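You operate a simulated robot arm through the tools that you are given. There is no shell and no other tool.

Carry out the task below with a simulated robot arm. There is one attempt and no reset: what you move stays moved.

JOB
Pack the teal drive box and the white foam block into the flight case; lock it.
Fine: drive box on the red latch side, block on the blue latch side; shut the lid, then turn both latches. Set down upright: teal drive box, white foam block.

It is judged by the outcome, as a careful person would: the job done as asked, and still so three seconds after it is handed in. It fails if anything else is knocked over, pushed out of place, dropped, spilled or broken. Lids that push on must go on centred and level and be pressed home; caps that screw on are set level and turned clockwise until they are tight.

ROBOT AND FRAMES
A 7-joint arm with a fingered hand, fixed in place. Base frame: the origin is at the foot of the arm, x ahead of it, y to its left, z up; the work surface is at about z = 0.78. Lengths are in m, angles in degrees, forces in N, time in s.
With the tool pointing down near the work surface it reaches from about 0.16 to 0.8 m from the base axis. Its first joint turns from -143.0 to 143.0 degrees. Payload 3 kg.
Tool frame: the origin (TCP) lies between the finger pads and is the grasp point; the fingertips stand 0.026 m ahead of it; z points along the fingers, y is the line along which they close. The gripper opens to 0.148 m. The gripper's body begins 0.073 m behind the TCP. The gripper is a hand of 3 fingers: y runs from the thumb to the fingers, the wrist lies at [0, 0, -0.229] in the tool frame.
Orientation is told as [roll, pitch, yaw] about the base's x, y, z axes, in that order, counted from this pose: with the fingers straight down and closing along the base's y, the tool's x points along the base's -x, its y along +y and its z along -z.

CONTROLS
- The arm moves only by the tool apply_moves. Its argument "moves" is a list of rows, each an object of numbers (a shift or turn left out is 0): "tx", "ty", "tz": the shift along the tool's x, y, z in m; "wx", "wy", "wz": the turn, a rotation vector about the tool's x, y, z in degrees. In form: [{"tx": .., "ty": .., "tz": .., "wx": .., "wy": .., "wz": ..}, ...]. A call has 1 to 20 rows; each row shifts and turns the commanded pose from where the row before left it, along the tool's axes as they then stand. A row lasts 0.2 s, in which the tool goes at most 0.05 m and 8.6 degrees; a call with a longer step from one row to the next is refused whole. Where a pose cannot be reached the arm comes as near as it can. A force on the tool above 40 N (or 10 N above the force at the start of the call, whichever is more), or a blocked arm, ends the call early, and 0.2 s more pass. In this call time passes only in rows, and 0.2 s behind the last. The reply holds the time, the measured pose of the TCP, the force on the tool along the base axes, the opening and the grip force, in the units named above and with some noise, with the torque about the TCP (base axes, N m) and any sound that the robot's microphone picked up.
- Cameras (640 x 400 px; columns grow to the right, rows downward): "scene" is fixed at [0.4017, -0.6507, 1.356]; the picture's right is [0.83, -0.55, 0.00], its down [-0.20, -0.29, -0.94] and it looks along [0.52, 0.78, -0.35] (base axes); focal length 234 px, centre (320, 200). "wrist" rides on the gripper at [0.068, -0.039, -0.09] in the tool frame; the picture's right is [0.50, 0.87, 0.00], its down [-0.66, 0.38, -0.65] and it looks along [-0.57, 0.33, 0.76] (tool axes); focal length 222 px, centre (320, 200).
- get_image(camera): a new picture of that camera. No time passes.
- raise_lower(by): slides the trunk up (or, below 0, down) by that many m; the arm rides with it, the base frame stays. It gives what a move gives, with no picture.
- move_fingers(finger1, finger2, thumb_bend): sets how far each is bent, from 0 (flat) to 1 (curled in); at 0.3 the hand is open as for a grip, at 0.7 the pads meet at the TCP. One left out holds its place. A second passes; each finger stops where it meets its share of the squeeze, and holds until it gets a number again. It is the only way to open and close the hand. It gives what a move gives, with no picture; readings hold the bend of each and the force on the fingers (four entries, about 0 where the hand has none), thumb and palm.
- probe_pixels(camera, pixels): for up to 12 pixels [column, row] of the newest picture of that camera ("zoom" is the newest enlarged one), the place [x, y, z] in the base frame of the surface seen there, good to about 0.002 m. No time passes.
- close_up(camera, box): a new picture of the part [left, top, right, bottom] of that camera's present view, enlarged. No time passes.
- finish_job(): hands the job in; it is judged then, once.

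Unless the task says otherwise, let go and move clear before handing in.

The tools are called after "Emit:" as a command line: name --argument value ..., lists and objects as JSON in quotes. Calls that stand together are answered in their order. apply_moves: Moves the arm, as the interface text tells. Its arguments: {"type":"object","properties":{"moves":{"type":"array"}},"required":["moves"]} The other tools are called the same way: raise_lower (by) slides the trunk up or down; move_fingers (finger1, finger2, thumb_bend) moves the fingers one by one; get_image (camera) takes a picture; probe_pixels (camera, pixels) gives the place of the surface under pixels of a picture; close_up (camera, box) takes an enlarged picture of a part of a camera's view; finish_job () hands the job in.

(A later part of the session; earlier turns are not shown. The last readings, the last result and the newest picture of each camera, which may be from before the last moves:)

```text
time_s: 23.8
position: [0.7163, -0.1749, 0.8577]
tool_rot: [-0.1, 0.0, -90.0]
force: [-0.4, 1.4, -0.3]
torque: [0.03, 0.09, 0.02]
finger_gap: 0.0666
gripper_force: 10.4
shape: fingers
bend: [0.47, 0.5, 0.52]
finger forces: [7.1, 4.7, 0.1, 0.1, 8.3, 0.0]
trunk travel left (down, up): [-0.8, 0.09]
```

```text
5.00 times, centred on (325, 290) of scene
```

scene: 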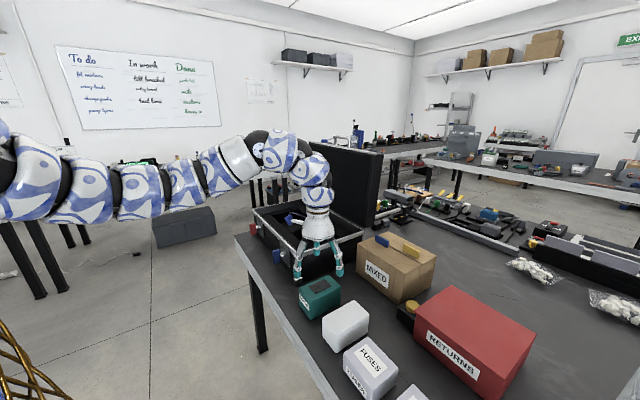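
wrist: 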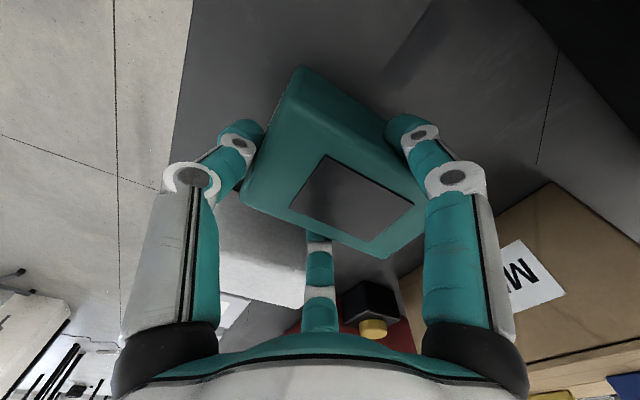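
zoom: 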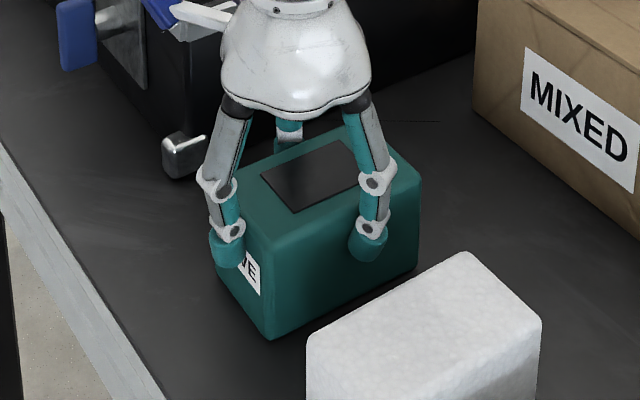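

The grip is higher now, with forces of 7.1, 4.7 and 8.3 N. I'll lift 3 cm and check that it's level.

Emit:
apply_moves --moves '[{"tz": -0.005}, {"tz": -0.01}, {"tz": -0.015}]'

Emit:
get_image --camera "wrist"

Emit:
probe_pixels --camera "wrist" --pixels '[[270, 185], [300, 215], [360, 245], [400, 235], [300, 130], [350, 170], [370, 210], [320, 190]]'

Emit:
close_up --camera "scene" --box '[285, 240, 365, 320]'

```text
time_s: 24.6
position: [0.715, -0.1757, 0.8885]
tool_rot: [0.0, 0.1, -89.9]
force: [1.0, -0.1, -4.5]
torque: [0.0, 0.11, -0.01]
finger_gap: 0.062
gripper_force: 8.8
shape: fingers
bend: [0.48, 0.5, 0.53]
finger forces: [6.3, 5.3, 0.0, 0.0, 5.4, 0.0]
trunk travel left (down, up): [-0.8, 0.09]
```

```text
taken
```

wrist: 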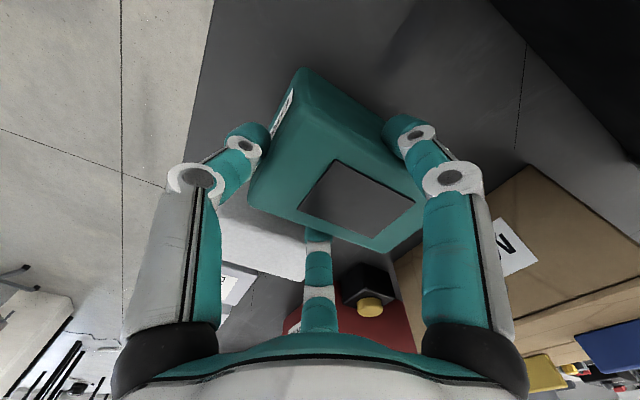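

```text
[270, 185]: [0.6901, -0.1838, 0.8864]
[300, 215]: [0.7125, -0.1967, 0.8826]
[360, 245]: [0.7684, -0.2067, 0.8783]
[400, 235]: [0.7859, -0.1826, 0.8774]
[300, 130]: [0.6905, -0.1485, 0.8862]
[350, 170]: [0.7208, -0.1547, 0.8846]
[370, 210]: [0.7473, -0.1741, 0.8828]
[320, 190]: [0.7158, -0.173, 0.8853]
```

```text
5.00 times, centred on (325, 280) of scene
```

zoom: 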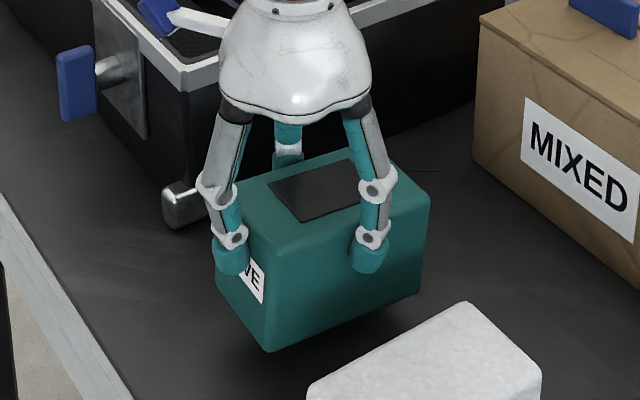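

The tilt is only about 5° now, and I'll take that out before placing. I'll raise to z≈1.04 and get a view of the pockets.

Emit:
apply_moves --moves '[{"tz": -0.02}, {"tz": -0.03}, {"tz": -0.035}, {"tz": -0.035}, {"tz": -0.03}]'

Emit:
get_image --camera "scene"

Emit:
get_image --camera "wrist"

```text
time_s: 25.8
position: [0.7148, -0.1753, 1.0394]
tool_rot: [0.0, 0.1, -89.9]
force: [-0.4, 0.0, 0.8]
torque: [0.02, -0.02, -0.02]
finger_gap: 0.0403
gripper_force: 0.1
shape: fingers
bend: [0.57, 0.57, 0.57]
finger forces: [0.0, 0.0, 0.0, 0.1, 0.1, 0.0]
trunk travel left (down, up): [-0.8, 0.09]
```

```text
taken
```

scene: 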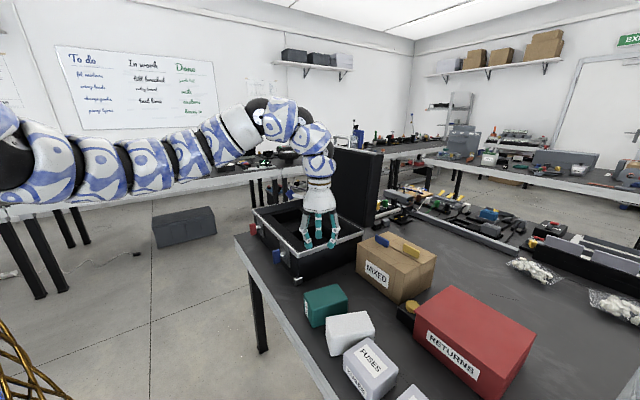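

```text
taken
```

wrist: 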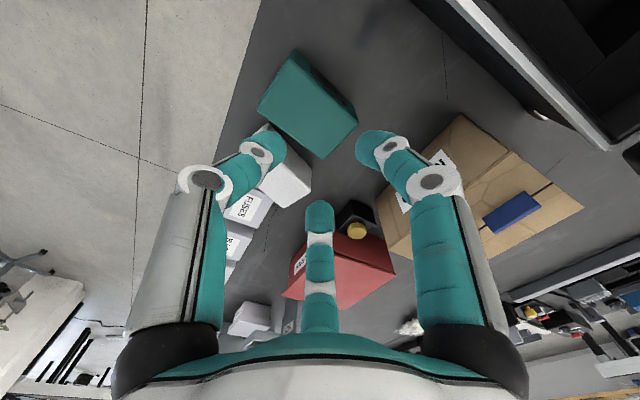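

The box slipped out during the lift: the grip was too weak and the fingers now read 0 N at 0.57. I'll look at how it landed and whether it touched anything else.

Emit:
close_up --camera "scene" --box '[280, 260, 420, 400]'

Emit:
close_up --camera "wrist" --box '[200, 30, 400, 230]'

```text
2.86 times, centred on (350, 330) of scene
```

zoom: 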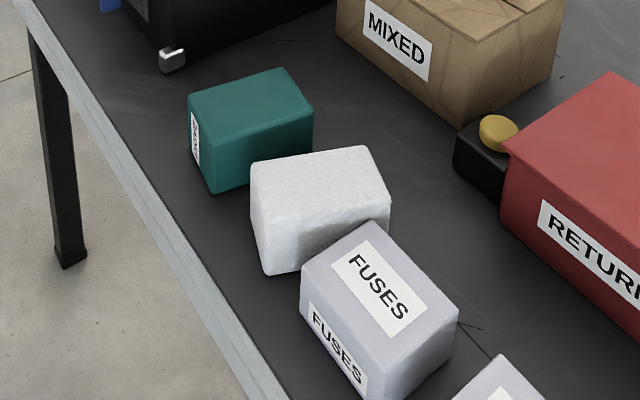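

```text
2.00 times, centred on (300, 130) of wrist
```

zoom: 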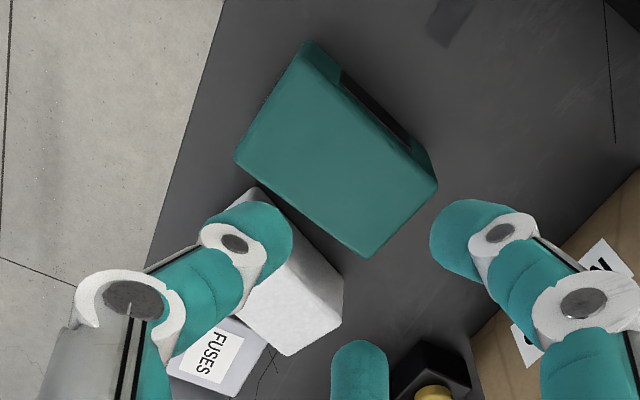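

The teal box landed on its side with its panel facing +y, and it nudged the foam block; FUSES doesn't seem to have moved. I'll probe all of them.

Emit:
close_up --camera "scene" --box '[290, 270, 400, 370]'

Emit:
probe_pixels --camera "zoom" --pixels '[[262, 208], [390, 195], [446, 275], [275, 285], [290, 358], [345, 335], [175, 110], [300, 70], [350, 130], [210, 175], [212, 238], [345, 280]]'

Emit:
probe_pixels --camera "wrist" --pixels '[[302, 55], [262, 108], [325, 155], [355, 122], [330, 80], [290, 150], [310, 170], [300, 200], [275, 205], [240, 215], [265, 205]]'

```text
4.00 times, centred on (345, 320) of scene
```

zoom: 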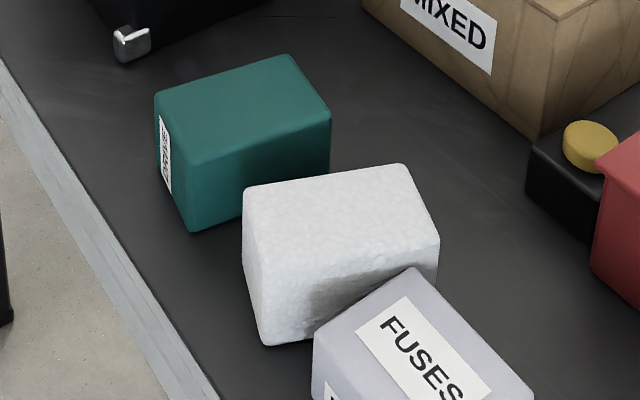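

```text
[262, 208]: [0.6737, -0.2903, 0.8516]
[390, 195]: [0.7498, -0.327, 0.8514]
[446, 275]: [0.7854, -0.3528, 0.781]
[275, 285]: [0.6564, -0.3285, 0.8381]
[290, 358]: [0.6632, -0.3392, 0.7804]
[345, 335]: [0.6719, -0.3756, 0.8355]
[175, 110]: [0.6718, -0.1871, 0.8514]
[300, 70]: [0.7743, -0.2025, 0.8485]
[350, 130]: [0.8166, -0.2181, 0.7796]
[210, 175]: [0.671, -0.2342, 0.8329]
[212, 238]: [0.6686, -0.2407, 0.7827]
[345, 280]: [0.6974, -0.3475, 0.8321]
```

```text
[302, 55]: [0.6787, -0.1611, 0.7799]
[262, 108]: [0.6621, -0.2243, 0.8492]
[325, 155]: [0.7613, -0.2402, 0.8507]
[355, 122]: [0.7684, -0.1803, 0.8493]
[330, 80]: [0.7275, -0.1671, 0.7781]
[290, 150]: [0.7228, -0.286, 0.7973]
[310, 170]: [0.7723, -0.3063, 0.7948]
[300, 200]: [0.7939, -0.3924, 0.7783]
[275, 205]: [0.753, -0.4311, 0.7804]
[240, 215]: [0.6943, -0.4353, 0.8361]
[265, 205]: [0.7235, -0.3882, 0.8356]
```

The teal box is lying down near (0.716, −0.208), and the foam is turned about −25° and close to FUSES. I'll back the hand up toward +y for a clearer wrist view.

Emit:
apply_moves --moves '[{"tx": 0.04, "tz": -0.03}, {"tx": 0.04, "tz": -0.02}]'

Emit:
move_fingers --finger1 0.3 --finger2 0.3 --thumb_bend 0.3

Emit:
get_image --camera "wrist"

Emit:
close_up --camera "wrist" --box '[200, 50, 400, 230]'

```text
time_s: 26.4
position: [0.7152, -0.0937, 1.0885]
tool_rot: [-0.2, -0.1, -89.9]
force: [0.4, 0.4, 0.6]
torque: [0.0, -0.01, 0.01]
finger_gap: 0.0401
gripper_force: 0.1
shape: fingers
bend: [0.57, 0.57, 0.57]
finger forces: [0.0, 0.0, 0.0, 0.0, 0.0, 0.0]
trunk travel left (down, up): [-0.8, 0.09]
```

```text
time_s: 27.4
position: [0.7155, -0.0931, 1.0885]
tool_rot: [0.1, -0.1, -90.0]
force: [-1.3, 0.2, 0.7]
torque: [-0.03, -0.04, 0.02]
finger_gap: 0.1265
gripper_force: 0.1
shape: fingers
bend: [0.3, 0.3, 0.3]
finger forces: [0.1, 0.0, 0.0, 0.0, 0.0, 0.1]
trunk travel left (down, up): [-0.8, 0.09]
```

```text
taken
```

wrist: 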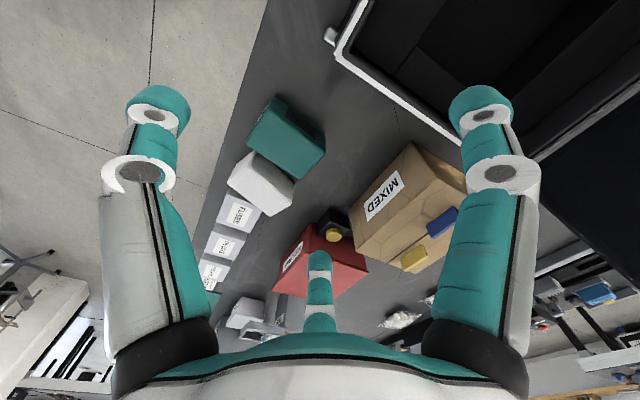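

```text
2.22 times, centred on (300, 140) of wrist
```

zoom: 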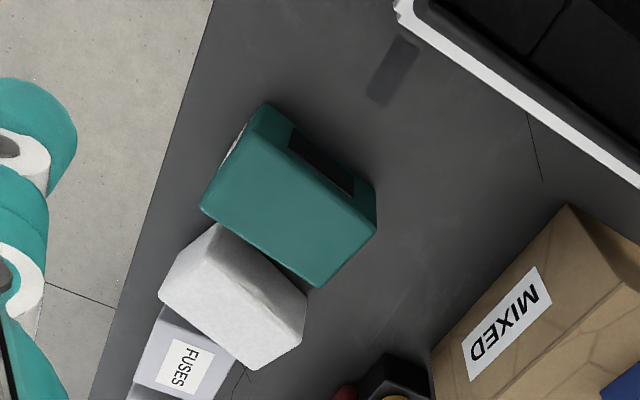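

I can now see all three boxes. I'll probe the corners of the teal box, the foam block and FUSES here.

Emit:
probe_pixels --camera "zoom" --pixels '[[218, 230], [165, 288], [252, 362], [298, 320], [280, 280], [304, 295], [230, 290], [238, 345], [205, 205], [312, 280], [368, 222], [262, 115]]'

Emit:
probe_pixels --camera "zoom" --pixels '[[250, 135], [370, 205], [320, 160], [285, 150], [345, 195], [160, 310], [235, 352], [215, 375], [235, 225], [290, 275], [300, 335], [262, 368]]'

```text
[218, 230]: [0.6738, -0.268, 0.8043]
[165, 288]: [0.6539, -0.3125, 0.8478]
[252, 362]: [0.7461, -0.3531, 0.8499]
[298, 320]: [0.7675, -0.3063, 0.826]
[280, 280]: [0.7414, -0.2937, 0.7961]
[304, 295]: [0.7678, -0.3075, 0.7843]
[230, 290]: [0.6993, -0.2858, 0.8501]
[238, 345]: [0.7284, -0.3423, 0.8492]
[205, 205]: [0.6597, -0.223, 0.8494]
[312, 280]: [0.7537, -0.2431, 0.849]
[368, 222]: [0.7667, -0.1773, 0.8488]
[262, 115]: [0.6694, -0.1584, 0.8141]
```

```text
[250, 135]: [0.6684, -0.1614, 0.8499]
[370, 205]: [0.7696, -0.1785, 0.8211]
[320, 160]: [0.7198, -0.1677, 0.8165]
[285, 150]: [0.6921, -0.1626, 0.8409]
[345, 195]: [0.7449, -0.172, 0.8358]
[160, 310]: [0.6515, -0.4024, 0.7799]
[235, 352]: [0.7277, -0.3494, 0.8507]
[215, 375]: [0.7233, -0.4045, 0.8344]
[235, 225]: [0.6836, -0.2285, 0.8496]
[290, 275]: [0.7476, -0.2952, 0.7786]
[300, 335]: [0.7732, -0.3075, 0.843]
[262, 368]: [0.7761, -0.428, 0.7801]
```

The teal box lies at about (0.712, −0.201), turned about −10.5°, with its panel facing +y. My plan is to pinch its two ends near the panel edge and lift so gravity swings it upright. I'll first see if the wrist can turn to yaw ≈169.5° (thumb toward +y) in free air.

Emit:
apply_moves --moves '[{"wz": 8.375}, {"wz": 8.375}, {"wz": 8.375}, {"wz": 8.375}, {"wz": 8.375}, {"wz": 8.375}, {"wz": 8.375}, {"wz": 8.375}, {"wz": 8.375}, {"wz": 8.375}, {"wz": 8.375}, {"wz": 8.375}]'

Emit:
get_image --camera "scene"

```text
time_s: 30.0
position: [0.7148, -0.0955, 1.0898]
tool_rot: [-0.1, 0.0, 169.4]
force: [-0.6, -0.5, -0.3]
torque: [0.02, 0.0, 0.02]
finger_gap: 0.1268
gripper_force: 0.0
shape: fingers
bend: [0.3, 0.3, 0.3]
finger forces: [0.0, 0.1, 0.1, 0.1, 0.0, 0.0]
trunk travel left (down, up): [-0.8, 0.09]
```

```text
taken
```

scene: 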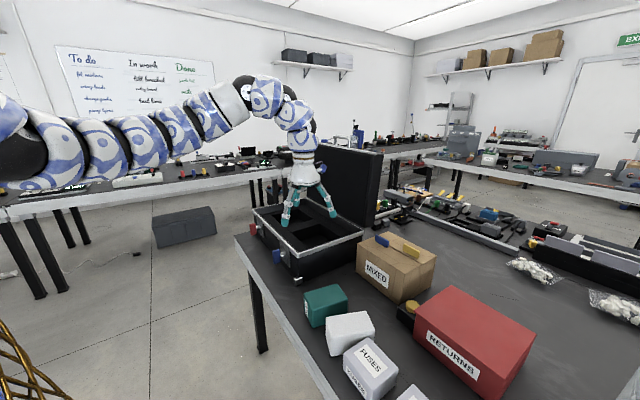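

Yaw 169.4° is reachable. I'll widen the fingers to 0.18, keep the thumb tucked at 0.5 on the +y side, move over the panel edge to (0.722, −0.146), and lower to about z 0.92 for a look.

Emit:
move_fingers --finger1 0.18 --finger2 0.18 --thumb_bend 0.5

Emit:
apply_moves --moves '[{"tx": 0.008, "ty": 0.024}, {"tx": 0.0083, "ty": 0.0243}, {"tz": 0.04}, {"tz": 0.04}, {"tz": 0.045}, {"tz": 0.045}]'

Emit:
get_image --camera "wrist"

Emit:
close_up --camera "scene" --box '[250, 220, 400, 360]'

```text
time_s: 31.0
position: [0.7148, -0.0946, 1.0901]
tool_rot: [0.0, -0.1, 169.6]
force: [0.1, -0.8, -0.2]
torque: [0.0, 0.03, -0.01]
finger_gap: 0.1099
gripper_force: 0.1
shape: fingers
bend: [0.18, 0.18, 0.5]
finger forces: [0.0, 0.0, 0.1, 0.0, 0.0, 0.0]
trunk travel left (down, up): [-0.8, 0.09]
```

```text
time_s: 32.4
position: [0.7259, -0.1453, 0.9186]
tool_rot: [0.0, -0.1, 169.4]
force: [-0.2, -1.2, 0.2]
torque: [-0.01, 0.05, 0.03]
finger_gap: 0.1101
gripper_force: 0.0
shape: fingers
bend: [0.18, 0.18, 0.5]
finger forces: [0.0, 0.0, 0.1, 0.0, 0.1, 0.0]
trunk travel left (down, up): [-0.8, 0.09]
```

```text
taken
```

wrist: 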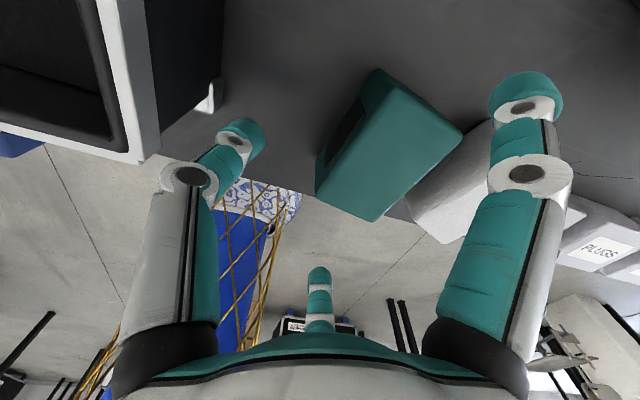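

```text
2.86 times, centred on (325, 290) of scene
```

zoom: 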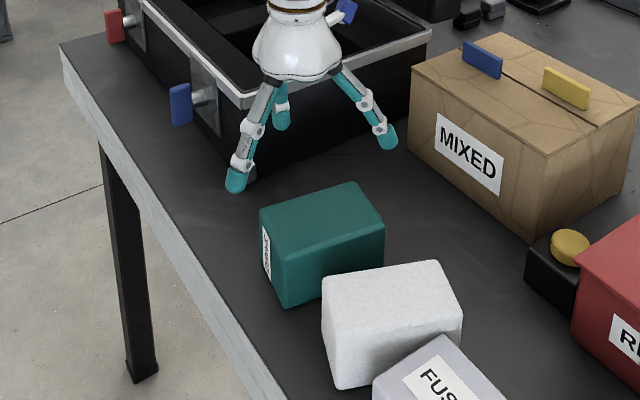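

The hand is above and on the case side of the lying box. I'll re-probe the box from this close view for precise alignment.

Emit:
probe_pixels --camera "wrist" --pixels '[[388, 82], [457, 132], [370, 213], [322, 185], [378, 75], [352, 120], [320, 165], [375, 150], [240, 130], [525, 88], [318, 280]]'

Emit:
close_up --camera "scene" --box '[290, 240, 370, 320]'

Emit:
probe_pixels --camera "zoom" --pixels '[[205, 200], [345, 160], [390, 215], [240, 260], [245, 345], [385, 290], [300, 290], [212, 270]]'

```text
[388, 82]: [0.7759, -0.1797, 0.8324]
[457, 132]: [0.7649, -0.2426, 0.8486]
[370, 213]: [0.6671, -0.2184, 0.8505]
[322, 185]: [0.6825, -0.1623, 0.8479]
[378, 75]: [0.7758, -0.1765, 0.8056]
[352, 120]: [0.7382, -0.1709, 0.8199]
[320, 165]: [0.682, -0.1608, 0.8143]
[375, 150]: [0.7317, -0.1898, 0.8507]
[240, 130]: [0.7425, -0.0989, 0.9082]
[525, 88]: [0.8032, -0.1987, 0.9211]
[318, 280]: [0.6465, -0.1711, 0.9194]
```

```text
5.00 times, centred on (330, 280) of scene
```

zoom: 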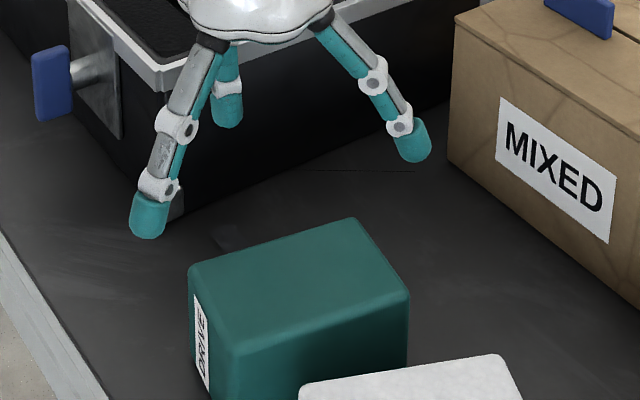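

```text
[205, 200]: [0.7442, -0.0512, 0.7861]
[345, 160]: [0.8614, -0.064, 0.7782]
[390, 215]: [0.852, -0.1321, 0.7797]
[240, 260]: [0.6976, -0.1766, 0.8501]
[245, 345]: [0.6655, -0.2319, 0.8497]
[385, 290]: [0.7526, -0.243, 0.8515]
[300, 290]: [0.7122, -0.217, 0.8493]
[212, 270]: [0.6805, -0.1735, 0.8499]
```

The alignment is good. I'll shift 3 mm toward the box and descend to z≈0.833 so the fingertips flank the box ends.

Emit:
apply_moves --moves '[{"ty": 0.003, "tz": 0.02}, {"tz": 0.022}, {"tz": 0.022}, {"tz": 0.022}]'

Emit:
get_image --camera "wrist"

Emit:
close_up --camera "scene" --box '[280, 240, 370, 330]'

```text
time_s: 33.4
position: [0.7224, -0.1498, 0.8344]
tool_rot: [0.0, 0.0, 169.6]
force: [0.5, 0.7, -1.0]
torque: [-0.02, 0.03, -0.03]
finger_gap: 0.1098
gripper_force: 0.1
shape: fingers
bend: [0.18, 0.18, 0.5]
finger forces: [0.1, 0.0, 0.0, 0.1, 0.0, 0.0]
trunk travel left (down, up): [-0.8, 0.09]
```

```text
taken
```

wrist: 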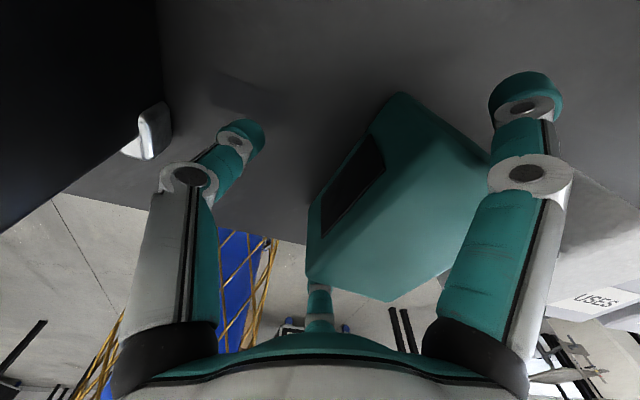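

```text
4.44 times, centred on (325, 285) of scene
```

zoom: 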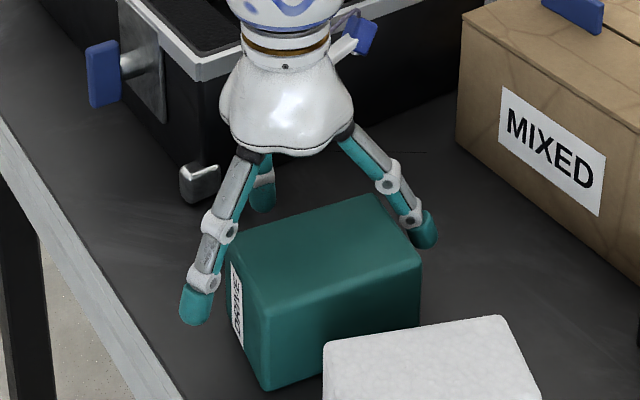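

The fingers flank both ends near the panel edge. I'll close the two fingers with a firm command and leave the thumb parked.

Emit:
move_fingers --finger1 0.6 --finger2 0.6

Emit:
get_image --camera "wrist"

Emit:
close_up --camera "scene" --box '[280, 240, 370, 330]'

```text
time_s: 34.4
position: [0.7228, -0.1503, 0.8345]
tool_rot: [-0.1, -0.1, 169.4]
force: [-0.1, -3.9, 5.7]
torque: [-0.15, 0.07, 0.04]
finger_gap: 0.0885
gripper_force: 14.9
shape: fingers
bend: [0.27, 0.32, 0.5]
finger forces: [15.4, 14.5, 0.0, 0.0, 0.0, 0.0]
trunk travel left (down, up): [-0.8, 0.09]
```

```text
taken
```

wrist: 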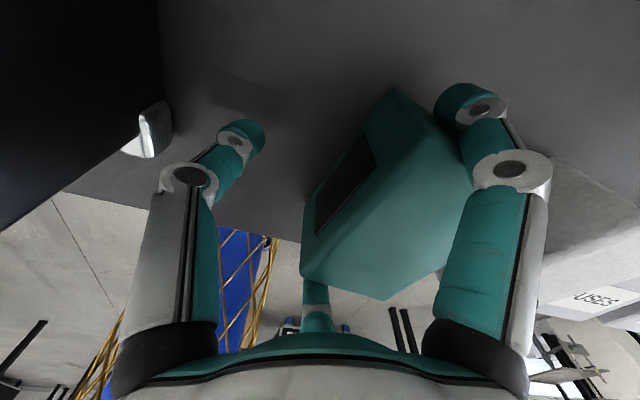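

```text
4.44 times, centred on (325, 285) of scene
```

zoom: 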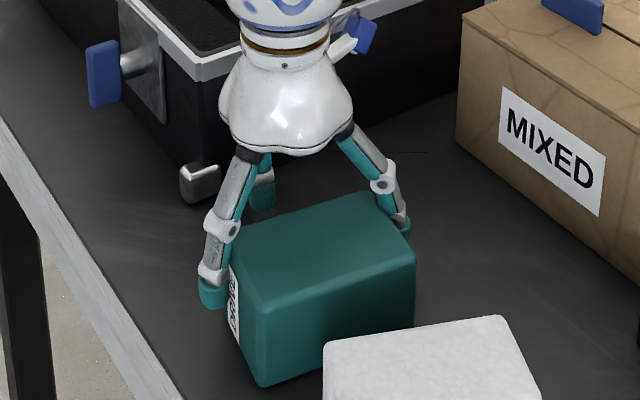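

Both fingers now hold about 15 N. I'll lift slowly by 3 cm and watch the swing.

Emit:
apply_moves --moves '[{"tz": -0.008}, {"tz": -0.01}, {"tz": -0.012}, {"tz": 0}]'

Emit:
close_up --camera "scene" --box '[280, 230, 370, 320]'

Emit:
get_image --camera "wrist"

```text
time_s: 35.4
position: [0.7231, -0.1493, 0.8623]
tool_rot: [0.0, 0.1, 169.5]
force: [0.4, -0.1, -5.8]
torque: [0.18, -0.01, -0.01]
finger_gap: 0.0866
gripper_force: 13.5
shape: fingers
bend: [0.28, 0.33, 0.5]
finger forces: [13.8, 13.8, 0.0, 0.0, 0.0, 0.0]
trunk travel left (down, up): [-0.8, 0.09]
```

```text
4.44 times, centred on (325, 275) of scene
```

zoom: 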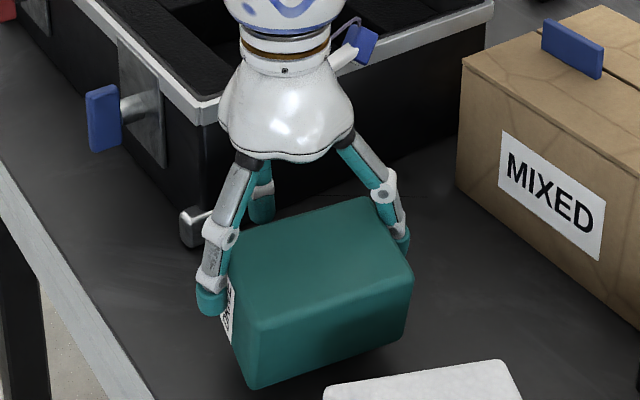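

```text
taken
```

wrist: 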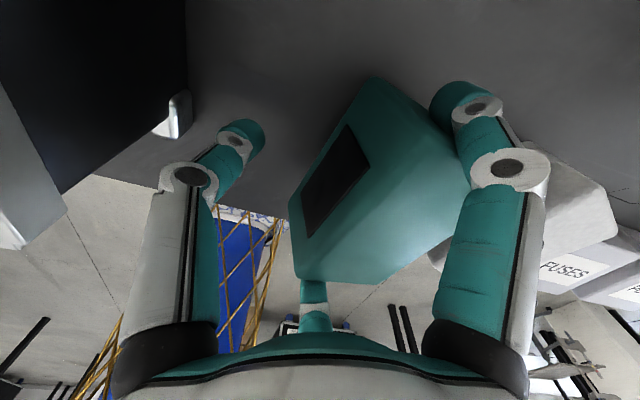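

The box is off the table and partly rotated, and the hand carries its full weight. I'll measure the current tilt.

Emit:
probe_pixels --camera "wrist" --pixels '[[345, 130], [365, 160], [308, 195], [318, 230], [335, 180], [300, 270], [390, 290], [400, 180], [375, 85], [430, 240], [292, 220]]'

Emit:
probe_pixels --camera "zoom" --pixels '[[250, 380], [405, 330], [262, 320], [410, 275], [300, 260], [330, 340], [245, 240], [370, 205]]'

```text
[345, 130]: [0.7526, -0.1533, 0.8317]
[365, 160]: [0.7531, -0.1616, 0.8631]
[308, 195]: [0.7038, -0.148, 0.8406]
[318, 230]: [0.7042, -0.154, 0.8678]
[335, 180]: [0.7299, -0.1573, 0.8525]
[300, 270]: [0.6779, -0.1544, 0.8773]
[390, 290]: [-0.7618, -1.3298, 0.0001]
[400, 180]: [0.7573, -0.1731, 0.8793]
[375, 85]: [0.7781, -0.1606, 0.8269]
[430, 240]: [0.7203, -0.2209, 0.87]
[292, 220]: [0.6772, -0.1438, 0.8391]
```

```text
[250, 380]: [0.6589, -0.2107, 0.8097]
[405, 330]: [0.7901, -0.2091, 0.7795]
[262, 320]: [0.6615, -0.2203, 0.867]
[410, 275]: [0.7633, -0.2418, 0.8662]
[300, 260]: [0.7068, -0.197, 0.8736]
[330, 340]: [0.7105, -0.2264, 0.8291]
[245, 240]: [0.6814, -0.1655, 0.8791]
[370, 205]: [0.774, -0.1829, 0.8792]
```

The box has rotated only about 14°, because fingertip friction holds it. I'll lift it clear, carry it gently to the open area near x≈0.83, and then tilt the hand about the pinch axis to bring it upright.

Emit:
apply_moves --moves '[{"tz": -0.012}, {"tz": -0.018}, {"tz": -0.02}, {"tz": -0.02}, {"tz": -0.02}, {"tz": -0.01}]'

Emit:
close_up --camera "scene" --box '[270, 190, 380, 300]'

```text
time_s: 36.8
position: [0.7226, -0.1485, 0.9636]
tool_rot: [-0.2, -0.1, 169.5]
force: [-0.2, -0.7, -4.8]
torque: [0.22, 0.01, 0.0]
finger_gap: 0.086
gripper_force: 13.4
shape: fingers
bend: [0.28, 0.33, 0.5]
finger forces: [13.2, 13.3, 0.0, 0.1, 0.0, 0.1]
trunk travel left (down, up): [-0.8, 0.09]
```

```text
3.64 times, centred on (325, 245) of scene
```

zoom: 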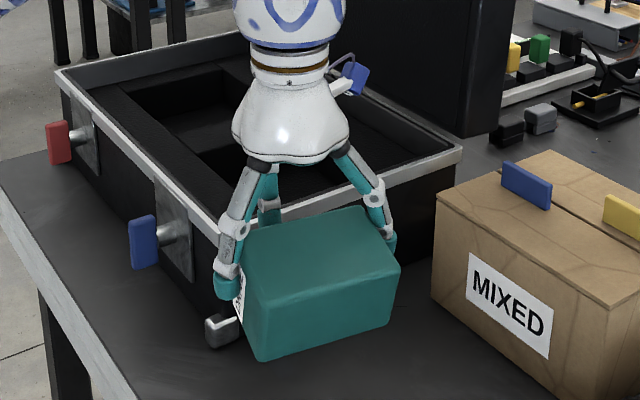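

The grip is stable at about 13 N. I'll carry it slowly to x≈0.83.

Emit:
apply_moves --moves '[{"tx": 0.015, "ty": -0.003}, {"tx": 0.025, "ty": -0.005}, {"tx": 0.025, "ty": -0.005}, {"tx": 0.025, "ty": -0.005}, {"tx": 0.015, "ty": -0.0024}, {"tx": 0.005}]'

Emit:
apply_moves --moves '[{"wx": 3}, {"wx": 5}, {"wx": 5}, {"wx": 5}, {"wx": 5}, {"wx": 2}]'

Emit:
get_image --camera "scene"

Emit:
get_image --camera "wrist"

```text
time_s: 38.2
position: [0.8347, -0.1491, 0.9631]
tool_rot: [0.0, -0.1, 169.5]
force: [-0.3, -0.6, -5.3]
torque: [0.23, -0.06, -0.01]
finger_gap: 0.0859
gripper_force: 13.2
shape: fingers
bend: [0.29, 0.33, 0.5]
finger forces: [12.8, 13.0, 0.0, 0.0, 0.1, 0.0]
trunk travel left (down, up): [-0.8, 0.09]
```

```text
time_s: 39.6
position: [0.8355, -0.1504, 0.9645]
tool_rot: [-25.1, 0.0, 169.5]
force: [-0.1, 0.5, -5.0]
torque: [0.14, 0.02, 0.0]
finger_gap: 0.0863
gripper_force: 13.4
shape: fingers
bend: [0.28, 0.33, 0.5]
finger forces: [13.4, 13.7, 0.0, 0.0, 0.1, 0.0]
trunk travel left (down, up): [-0.8, 0.09]
```

```text
taken
```

scene: 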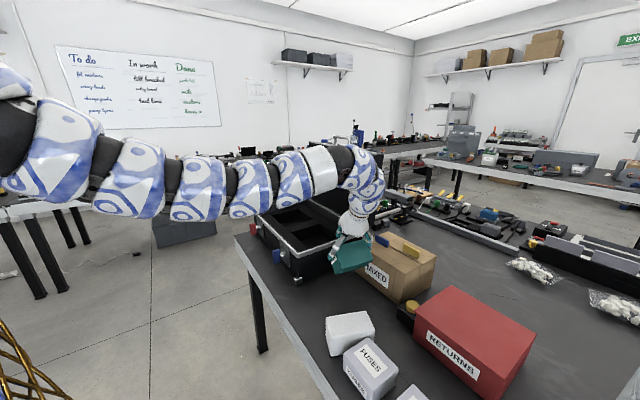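

```text
taken
```

wrist: 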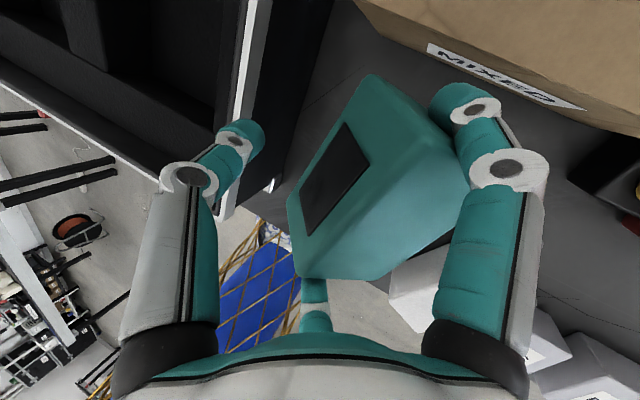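

The tilt direction is right and the panel is turning upward. I'll continue another 28°.

Emit:
apply_moves --moves '[{"wx": 4}, {"wx": 5}, {"wx": 5}, {"wx": 5}, {"wx": 5}, {"wx": 4}]'

Emit:
get_image --camera "wrist"

Emit:
close_up --camera "scene" --box '[290, 170, 420, 300]'

```text
time_s: 41.0
position: [0.8337, -0.1489, 0.9618]
tool_rot: [-53.1, -0.1, 169.6]
force: [-0.5, 0.0, -5.2]
torque: [0.04, -0.03, 0.02]
finger_gap: 0.0873
gripper_force: 13.3
shape: fingers
bend: [0.28, 0.32, 0.5]
finger forces: [13.4, 13.5, 0.0, 0.0, 0.1, 0.0]
trunk travel left (down, up): [-0.8, 0.09]
```

```text
taken
```

wrist: 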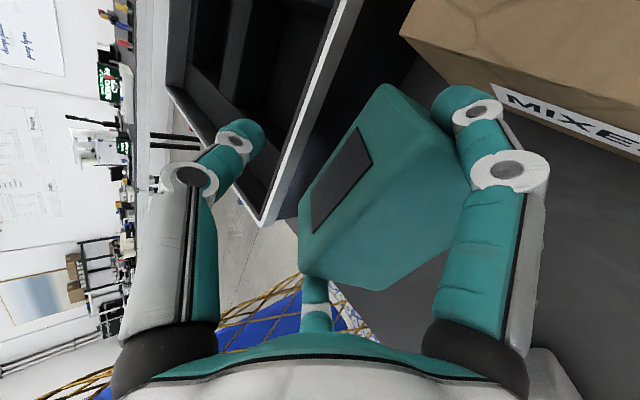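

```text
3.08 times, centred on (355, 235) of scene
```

zoom: 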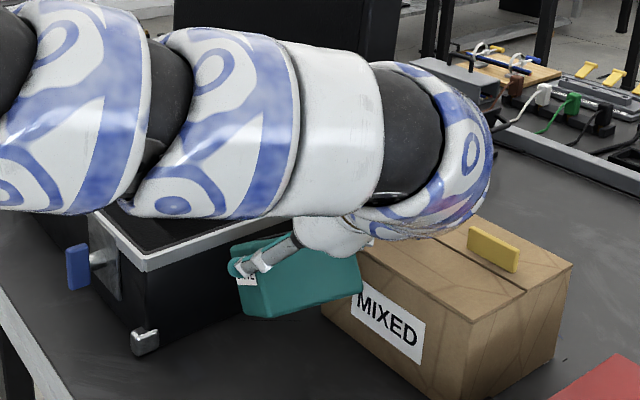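

Now I'll measure the panel's tilt in this pose.

Emit:
probe_pixels --camera "wrist" --pixels '[[355, 135], [368, 160], [318, 190], [320, 225], [340, 180], [310, 250], [385, 92], [420, 180], [380, 240], [320, 270]]'

Emit:
probe_pixels --camera "zoom" --pixels '[[270, 310], [355, 290], [262, 290], [350, 262], [300, 280], [320, 300], [360, 285], [245, 275]]'

```text
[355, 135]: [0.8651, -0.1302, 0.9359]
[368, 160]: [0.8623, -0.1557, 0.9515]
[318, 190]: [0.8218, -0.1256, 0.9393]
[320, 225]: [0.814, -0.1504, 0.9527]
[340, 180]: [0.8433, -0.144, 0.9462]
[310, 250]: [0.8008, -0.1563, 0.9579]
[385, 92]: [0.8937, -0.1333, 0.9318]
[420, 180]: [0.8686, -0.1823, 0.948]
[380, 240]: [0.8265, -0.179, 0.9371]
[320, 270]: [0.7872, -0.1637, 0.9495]
```

```text
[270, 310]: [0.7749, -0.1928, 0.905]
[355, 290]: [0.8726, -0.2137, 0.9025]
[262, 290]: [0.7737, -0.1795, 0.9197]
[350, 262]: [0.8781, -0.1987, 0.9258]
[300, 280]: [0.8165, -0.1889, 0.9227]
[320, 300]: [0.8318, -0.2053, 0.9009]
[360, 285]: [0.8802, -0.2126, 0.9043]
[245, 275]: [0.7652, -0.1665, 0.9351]
```

The panel is at about 59° toward horizontal. I'll tilt 15° more, then lower vertically about 6.5 cm toward the table.

Emit:
apply_moves --moves '[{"wx": 4}, {"wx": 4}, {"wx": 4}, {"wx": 3}, {"ty": 0.0139, "tz": 0.0056}, {"ty": 0.0139, "tz": 0.0056}, {"ty": 0.0139, "tz": 0.0056}, {"ty": 0.0139, "tz": 0.0056}]'

Emit:
get_image --camera "wrist"

Emit:
get_image --camera "scene"

```text
time_s: 42.8
position: [0.8023, -0.1368, 0.9291]
tool_rot: [-68.0, -0.1, 169.5]
force: [-0.2, 0.0, -6.1]
torque: [0.03, 0.0, -0.03]
finger_gap: 0.0876
gripper_force: 10.1
shape: fingers
bend: [0.28, 0.33, 0.5]
finger forces: [10.6, 10.3, 0.0, 0.0, 0.0, 0.0]
out of reach, approached as far as the arm can: row 4, 5, 6, 7, 8
trunk travel left (down, up): [-0.8, 0.09]
```

```text
taken
```

wrist: 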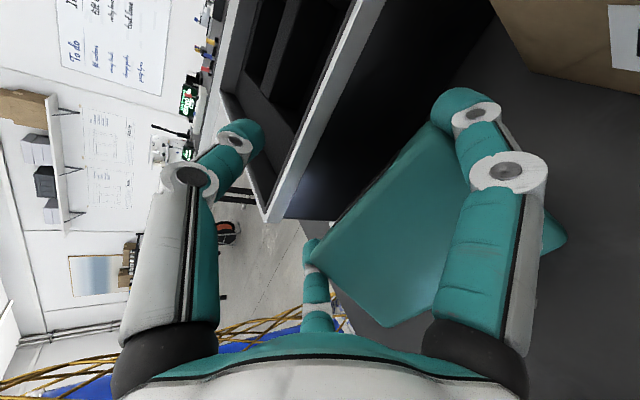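

```text
taken
```

scene: 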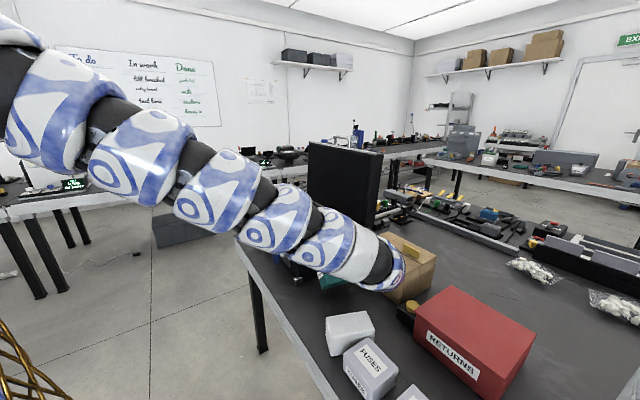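

The arm ran out of reach partway, stopping at (0.802, −0.137, 0.929), and the box seems to have swung in the fingers. I'll measure before moving again.

Emit:
probe_pixels --camera "wrist" --pixels '[[350, 225], [420, 150], [330, 260], [385, 315], [420, 290], [400, 220], [440, 220], [550, 245], [558, 235], [430, 130], [320, 245], [380, 190]]'

Emit:
close_up --camera "scene" --box '[290, 220, 430, 320]'

Emit:
close_up --camera "wrist" --box '[280, 80, 580, 340]'

```text
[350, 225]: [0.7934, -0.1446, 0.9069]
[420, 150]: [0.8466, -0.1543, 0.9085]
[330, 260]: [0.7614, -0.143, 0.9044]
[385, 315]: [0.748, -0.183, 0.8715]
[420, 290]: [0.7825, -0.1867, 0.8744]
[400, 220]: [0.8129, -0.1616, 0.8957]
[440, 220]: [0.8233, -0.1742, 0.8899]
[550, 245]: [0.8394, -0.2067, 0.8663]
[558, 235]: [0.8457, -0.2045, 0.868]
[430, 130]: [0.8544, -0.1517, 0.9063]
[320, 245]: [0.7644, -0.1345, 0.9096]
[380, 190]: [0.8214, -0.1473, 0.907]
```

```text
4.00 times, centred on (360, 270) of scene
```

zoom: 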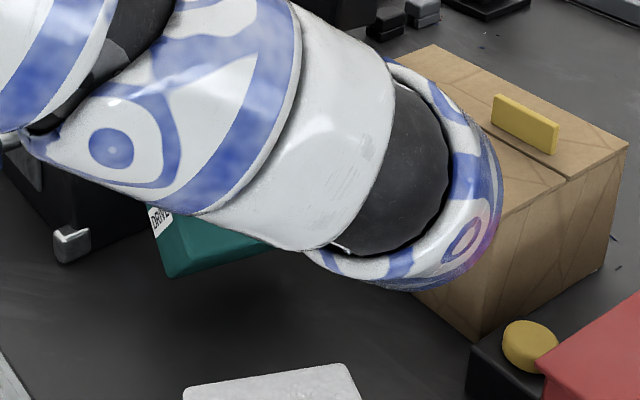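

```text
1.54 times, centred on (430, 210) of wrist
```

zoom: 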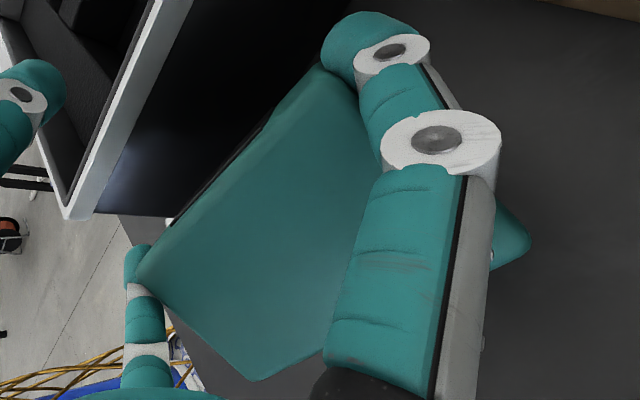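

The box settled at about 38° from lying, so the pinch sits above and to the side of its centre, and the arm can't tilt further here. New plan: bring the hand back to about 30° tilt, rest the box's lower edge on the table, and pivot it upright by drawing the hand toward −y. First I'll rise and untilt.

Emit:
apply_moves --moves '[{"ty": -0.0139, "tz": -0.0056}, {"ty": -0.0139, "tz": -0.0056}, {"wx": -5}, {"wx": -6}, {"wx": -6}, {"wx": -6}, {"wx": -6}, {"wx": -5}, {"wx": -4}]'

Emit:
get_image --camera "wrist"

Emit:
get_image --camera "scene"

```text
time_s: 44.8
position: [0.8021, -0.1386, 0.96]
tool_rot: [-29.9, 0.0, 169.5]
force: [1.0, 1.0, -5.2]
torque: [0.15, -0.05, 0.03]
finger_gap: 0.0868
gripper_force: 8.1
shape: fingers
bend: [0.3, 0.34, 0.5]
finger forces: [7.8, 7.9, 0.0, 0.0, 0.0, 0.0]
trunk travel left (down, up): [-0.8, 0.09]
```

```text
taken
```

wrist: 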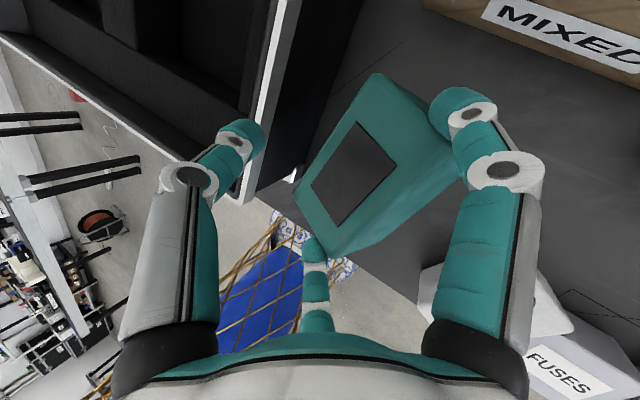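

```text
taken
```

scene: 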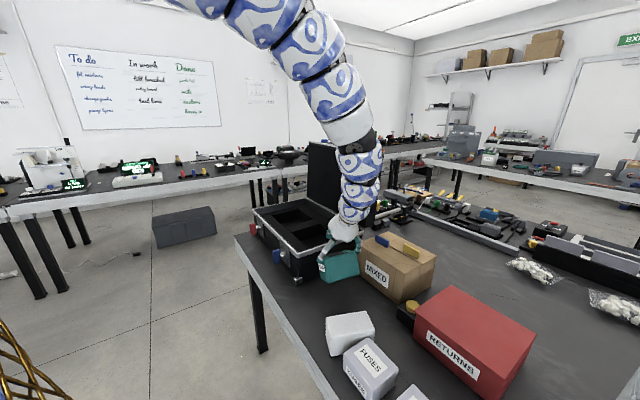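

The panel has turned well upward, but the finger force has fallen to about 8 N. I'll check the box's attitude and then firm up the squeeze before moving.

Emit:
probe_pixels --camera "wrist" --pixels '[[358, 130], [390, 160], [318, 185], [340, 220], [355, 175], [375, 80], [300, 190], [330, 250], [430, 150], [400, 200], [450, 180], [360, 245]]'

Emit:
close_up --camera "scene" --box '[290, 200, 400, 310]'

```text
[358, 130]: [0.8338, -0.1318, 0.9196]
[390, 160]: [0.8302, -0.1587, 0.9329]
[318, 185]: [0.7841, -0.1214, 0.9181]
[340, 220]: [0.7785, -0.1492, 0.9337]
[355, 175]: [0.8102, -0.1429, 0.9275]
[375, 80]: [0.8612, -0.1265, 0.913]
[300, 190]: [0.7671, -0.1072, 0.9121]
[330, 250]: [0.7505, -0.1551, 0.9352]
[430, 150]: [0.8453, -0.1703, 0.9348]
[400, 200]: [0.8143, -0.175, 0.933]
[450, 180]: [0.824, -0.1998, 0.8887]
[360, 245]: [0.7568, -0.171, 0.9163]
```

```text
3.64 times, centred on (345, 255) of scene
```

zoom: 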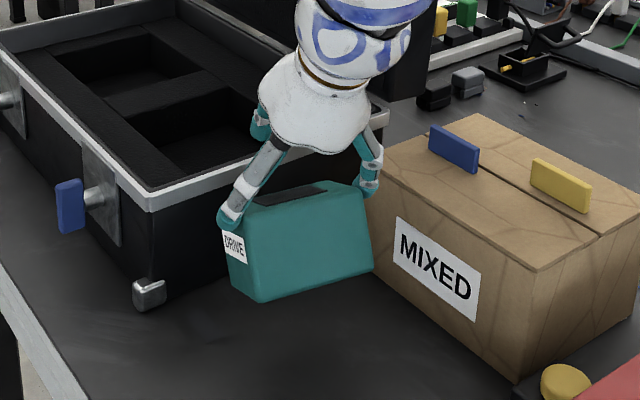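

The panel is now only about 26° from level, which is nearly upright. I'll firm up the squeeze and probe the lowest edge height.

Emit:
probe_pixels --camera "zoom" --pixels '[[262, 298], [370, 268], [250, 290], [365, 262], [300, 285], [340, 200], [240, 222], [300, 240], [372, 235]]'

Emit:
move_fingers --finger1 0.68 --finger2 0.68

Emit:
get_image --camera "wrist"

```text
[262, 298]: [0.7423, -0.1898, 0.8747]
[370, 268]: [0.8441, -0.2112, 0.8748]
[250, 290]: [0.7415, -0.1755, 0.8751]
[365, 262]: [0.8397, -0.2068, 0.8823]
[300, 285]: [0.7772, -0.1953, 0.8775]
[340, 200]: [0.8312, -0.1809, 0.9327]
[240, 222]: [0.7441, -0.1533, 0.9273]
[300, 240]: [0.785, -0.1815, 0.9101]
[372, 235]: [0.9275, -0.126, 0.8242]
```

```text
time_s: 45.8
position: [0.801, -0.1368, 0.9608]
tool_rot: [-30.0, -0.1, 169.5]
force: [0.3, -0.2, 0.0]
torque: [-0.01, 0.01, -0.04]
finger_gap: 0.037
gripper_force: 0.0
shape: fingers
bend: [0.68, 0.68, 0.5]
finger forces: [0.0, 0.0, 0.1, 0.0, 0.1, 0.1]
trunk travel left (down, up): [-0.8, 0.09]
```

```text
taken
```

wrist: 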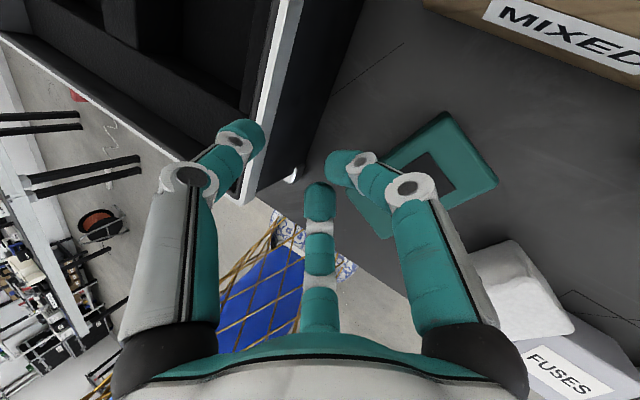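

Tightening squeezed the box out and it dropped a few centimetres. It seems to have landed panel-up; I'll check the scene.

Emit:
close_up --camera "scene" --box '[280, 220, 420, 360]'

Emit:
probe_pixels --camera "wrist" --pixels '[[445, 118], [490, 182], [430, 205], [420, 165], [385, 230], [410, 140], [470, 160], [400, 200]]'

```text
2.86 times, centred on (350, 290) of scene
```

zoom: 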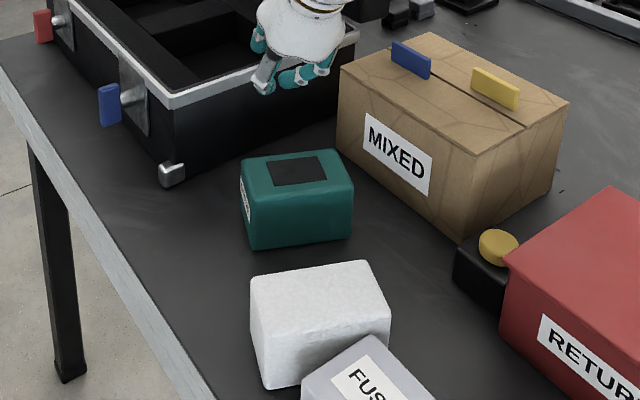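

```text
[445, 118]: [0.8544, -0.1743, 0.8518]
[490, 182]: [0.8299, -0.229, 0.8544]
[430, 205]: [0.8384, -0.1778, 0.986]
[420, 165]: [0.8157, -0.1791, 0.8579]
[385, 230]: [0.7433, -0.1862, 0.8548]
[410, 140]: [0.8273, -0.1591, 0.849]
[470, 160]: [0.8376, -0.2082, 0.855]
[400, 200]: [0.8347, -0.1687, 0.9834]
```

The teal box is upright again at about (0.79, −0.195), panel up. I'll rise, straighten the hand, and turn to yaw about −115 to match the box before measuring it.

Emit:
apply_moves --moves '[{"ty": -0.015, "tz": -0.026}, {"ty": -0.015, "tz": -0.026}, {"ty": -0.01, "tz": -0.0173}, {"wx": -7.5}, {"wx": -7.5}, {"wx": -7.5}, {"wx": -7.5}, {"wz": -8.4}, {"wz": -8.4}, {"wz": -8.4}, {"wz": -8.4}, {"wz": -8.4}, {"wz": -8.4}, {"wz": -8.4}, {"wz": -8.4}, {"wz": -8.4}]'

Emit:
move_fingers --finger1 0.34 --finger2 0.34 --thumb_bend 0.34

Emit:
get_image --camera "wrist"

Emit:
get_image --camera "scene"

```text
time_s: 49.2
position: [0.8064, -0.1378, 1.0378]
tool_rot: [0.0, 0.0, -114.8]
force: [1.5, 0.4, -0.7]
torque: [0.0, 0.03, -0.02]
finger_gap: 0.0368
gripper_force: 0.0
shape: fingers
bend: [0.68, 0.68, 0.5]
finger forces: [0.1, 0.0, 0.1, 0.1, 0.0, 0.0]
out of reach, approached as far as the arm can: row 5
trunk travel left (down, up): [-0.8, 0.09]
```

```text
time_s: 50.2
position: [0.806, -0.1368, 1.0375]
tool_rot: [0.0, 0.0, -114.9]
force: [0.4, 0.4, -0.7]
torque: [0.01, 0.04, 0.0]
finger_gap: 0.114
gripper_force: 0.0
shape: fingers
bend: [0.34, 0.34, 0.34]
finger forces: [0.0, 0.0, 0.0, 0.0, 0.1, 0.0]
trunk travel left (down, up): [-0.8, 0.09]
```

```text
taken
```

wrist: 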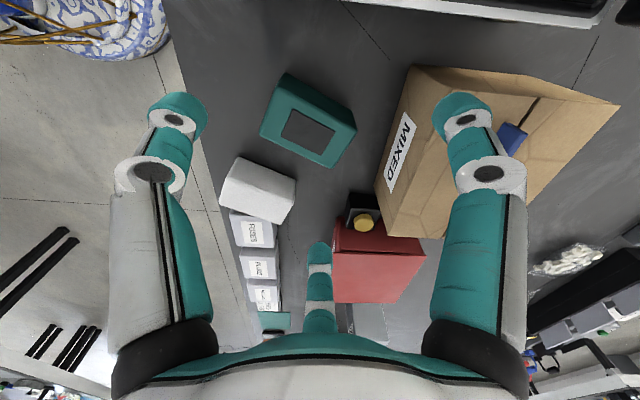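

```text
taken
```

scene: 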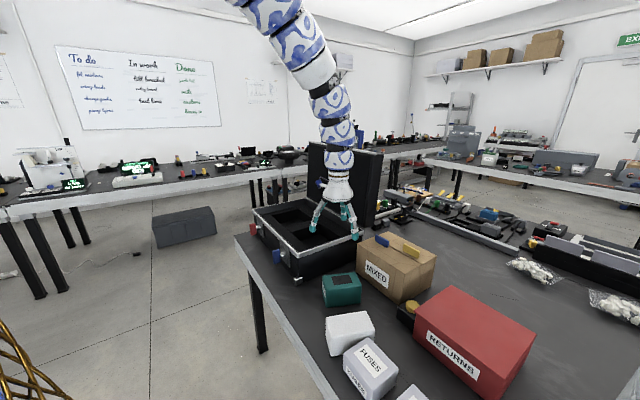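

The arm is now in a better, elbow-up posture. I'll zoom on the teal box and measure its position and heading.

Emit:
close_up --camera "wrist" --box '[210, 60, 410, 240]'

Emit:
close_up --camera "scene" --box '[310, 260, 380, 320]'

Emit:
probe_pixels --camera "zoom" --pixels '[[120, 105], [300, 75], [375, 130], [130, 180], [130, 300], [370, 250], [250, 260], [125, 240], [340, 145], [160, 165]]'

```text
2.22 times, centred on (310, 150) of wrist
```

zoom: 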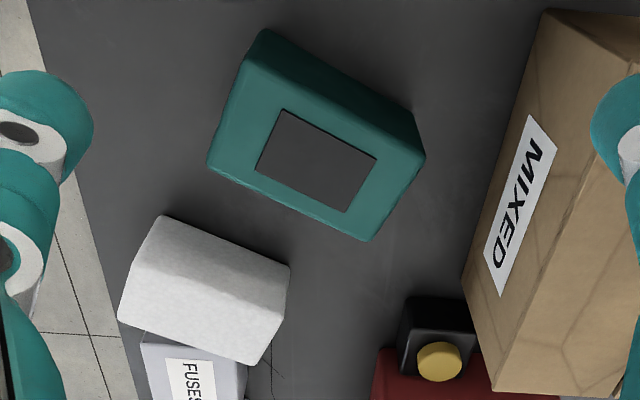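

```text
6.67 times, centred on (345, 290) of scene
```

zoom: 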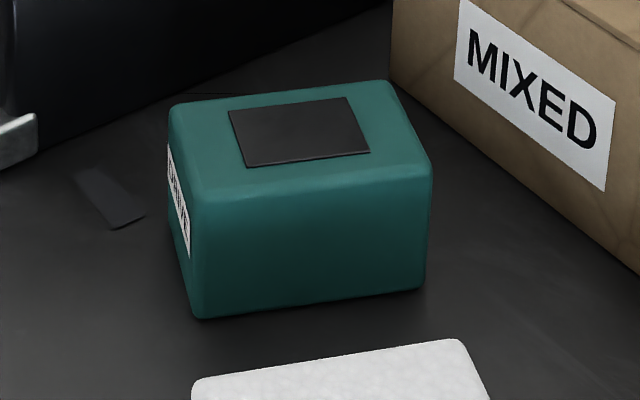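

```text
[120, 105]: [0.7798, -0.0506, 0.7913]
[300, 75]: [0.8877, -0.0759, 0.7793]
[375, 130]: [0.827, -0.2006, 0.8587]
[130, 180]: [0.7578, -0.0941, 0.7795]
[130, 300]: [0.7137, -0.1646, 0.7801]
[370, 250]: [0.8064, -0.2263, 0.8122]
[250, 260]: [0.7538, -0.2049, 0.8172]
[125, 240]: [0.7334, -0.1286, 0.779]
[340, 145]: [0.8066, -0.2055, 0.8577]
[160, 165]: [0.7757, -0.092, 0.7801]
```

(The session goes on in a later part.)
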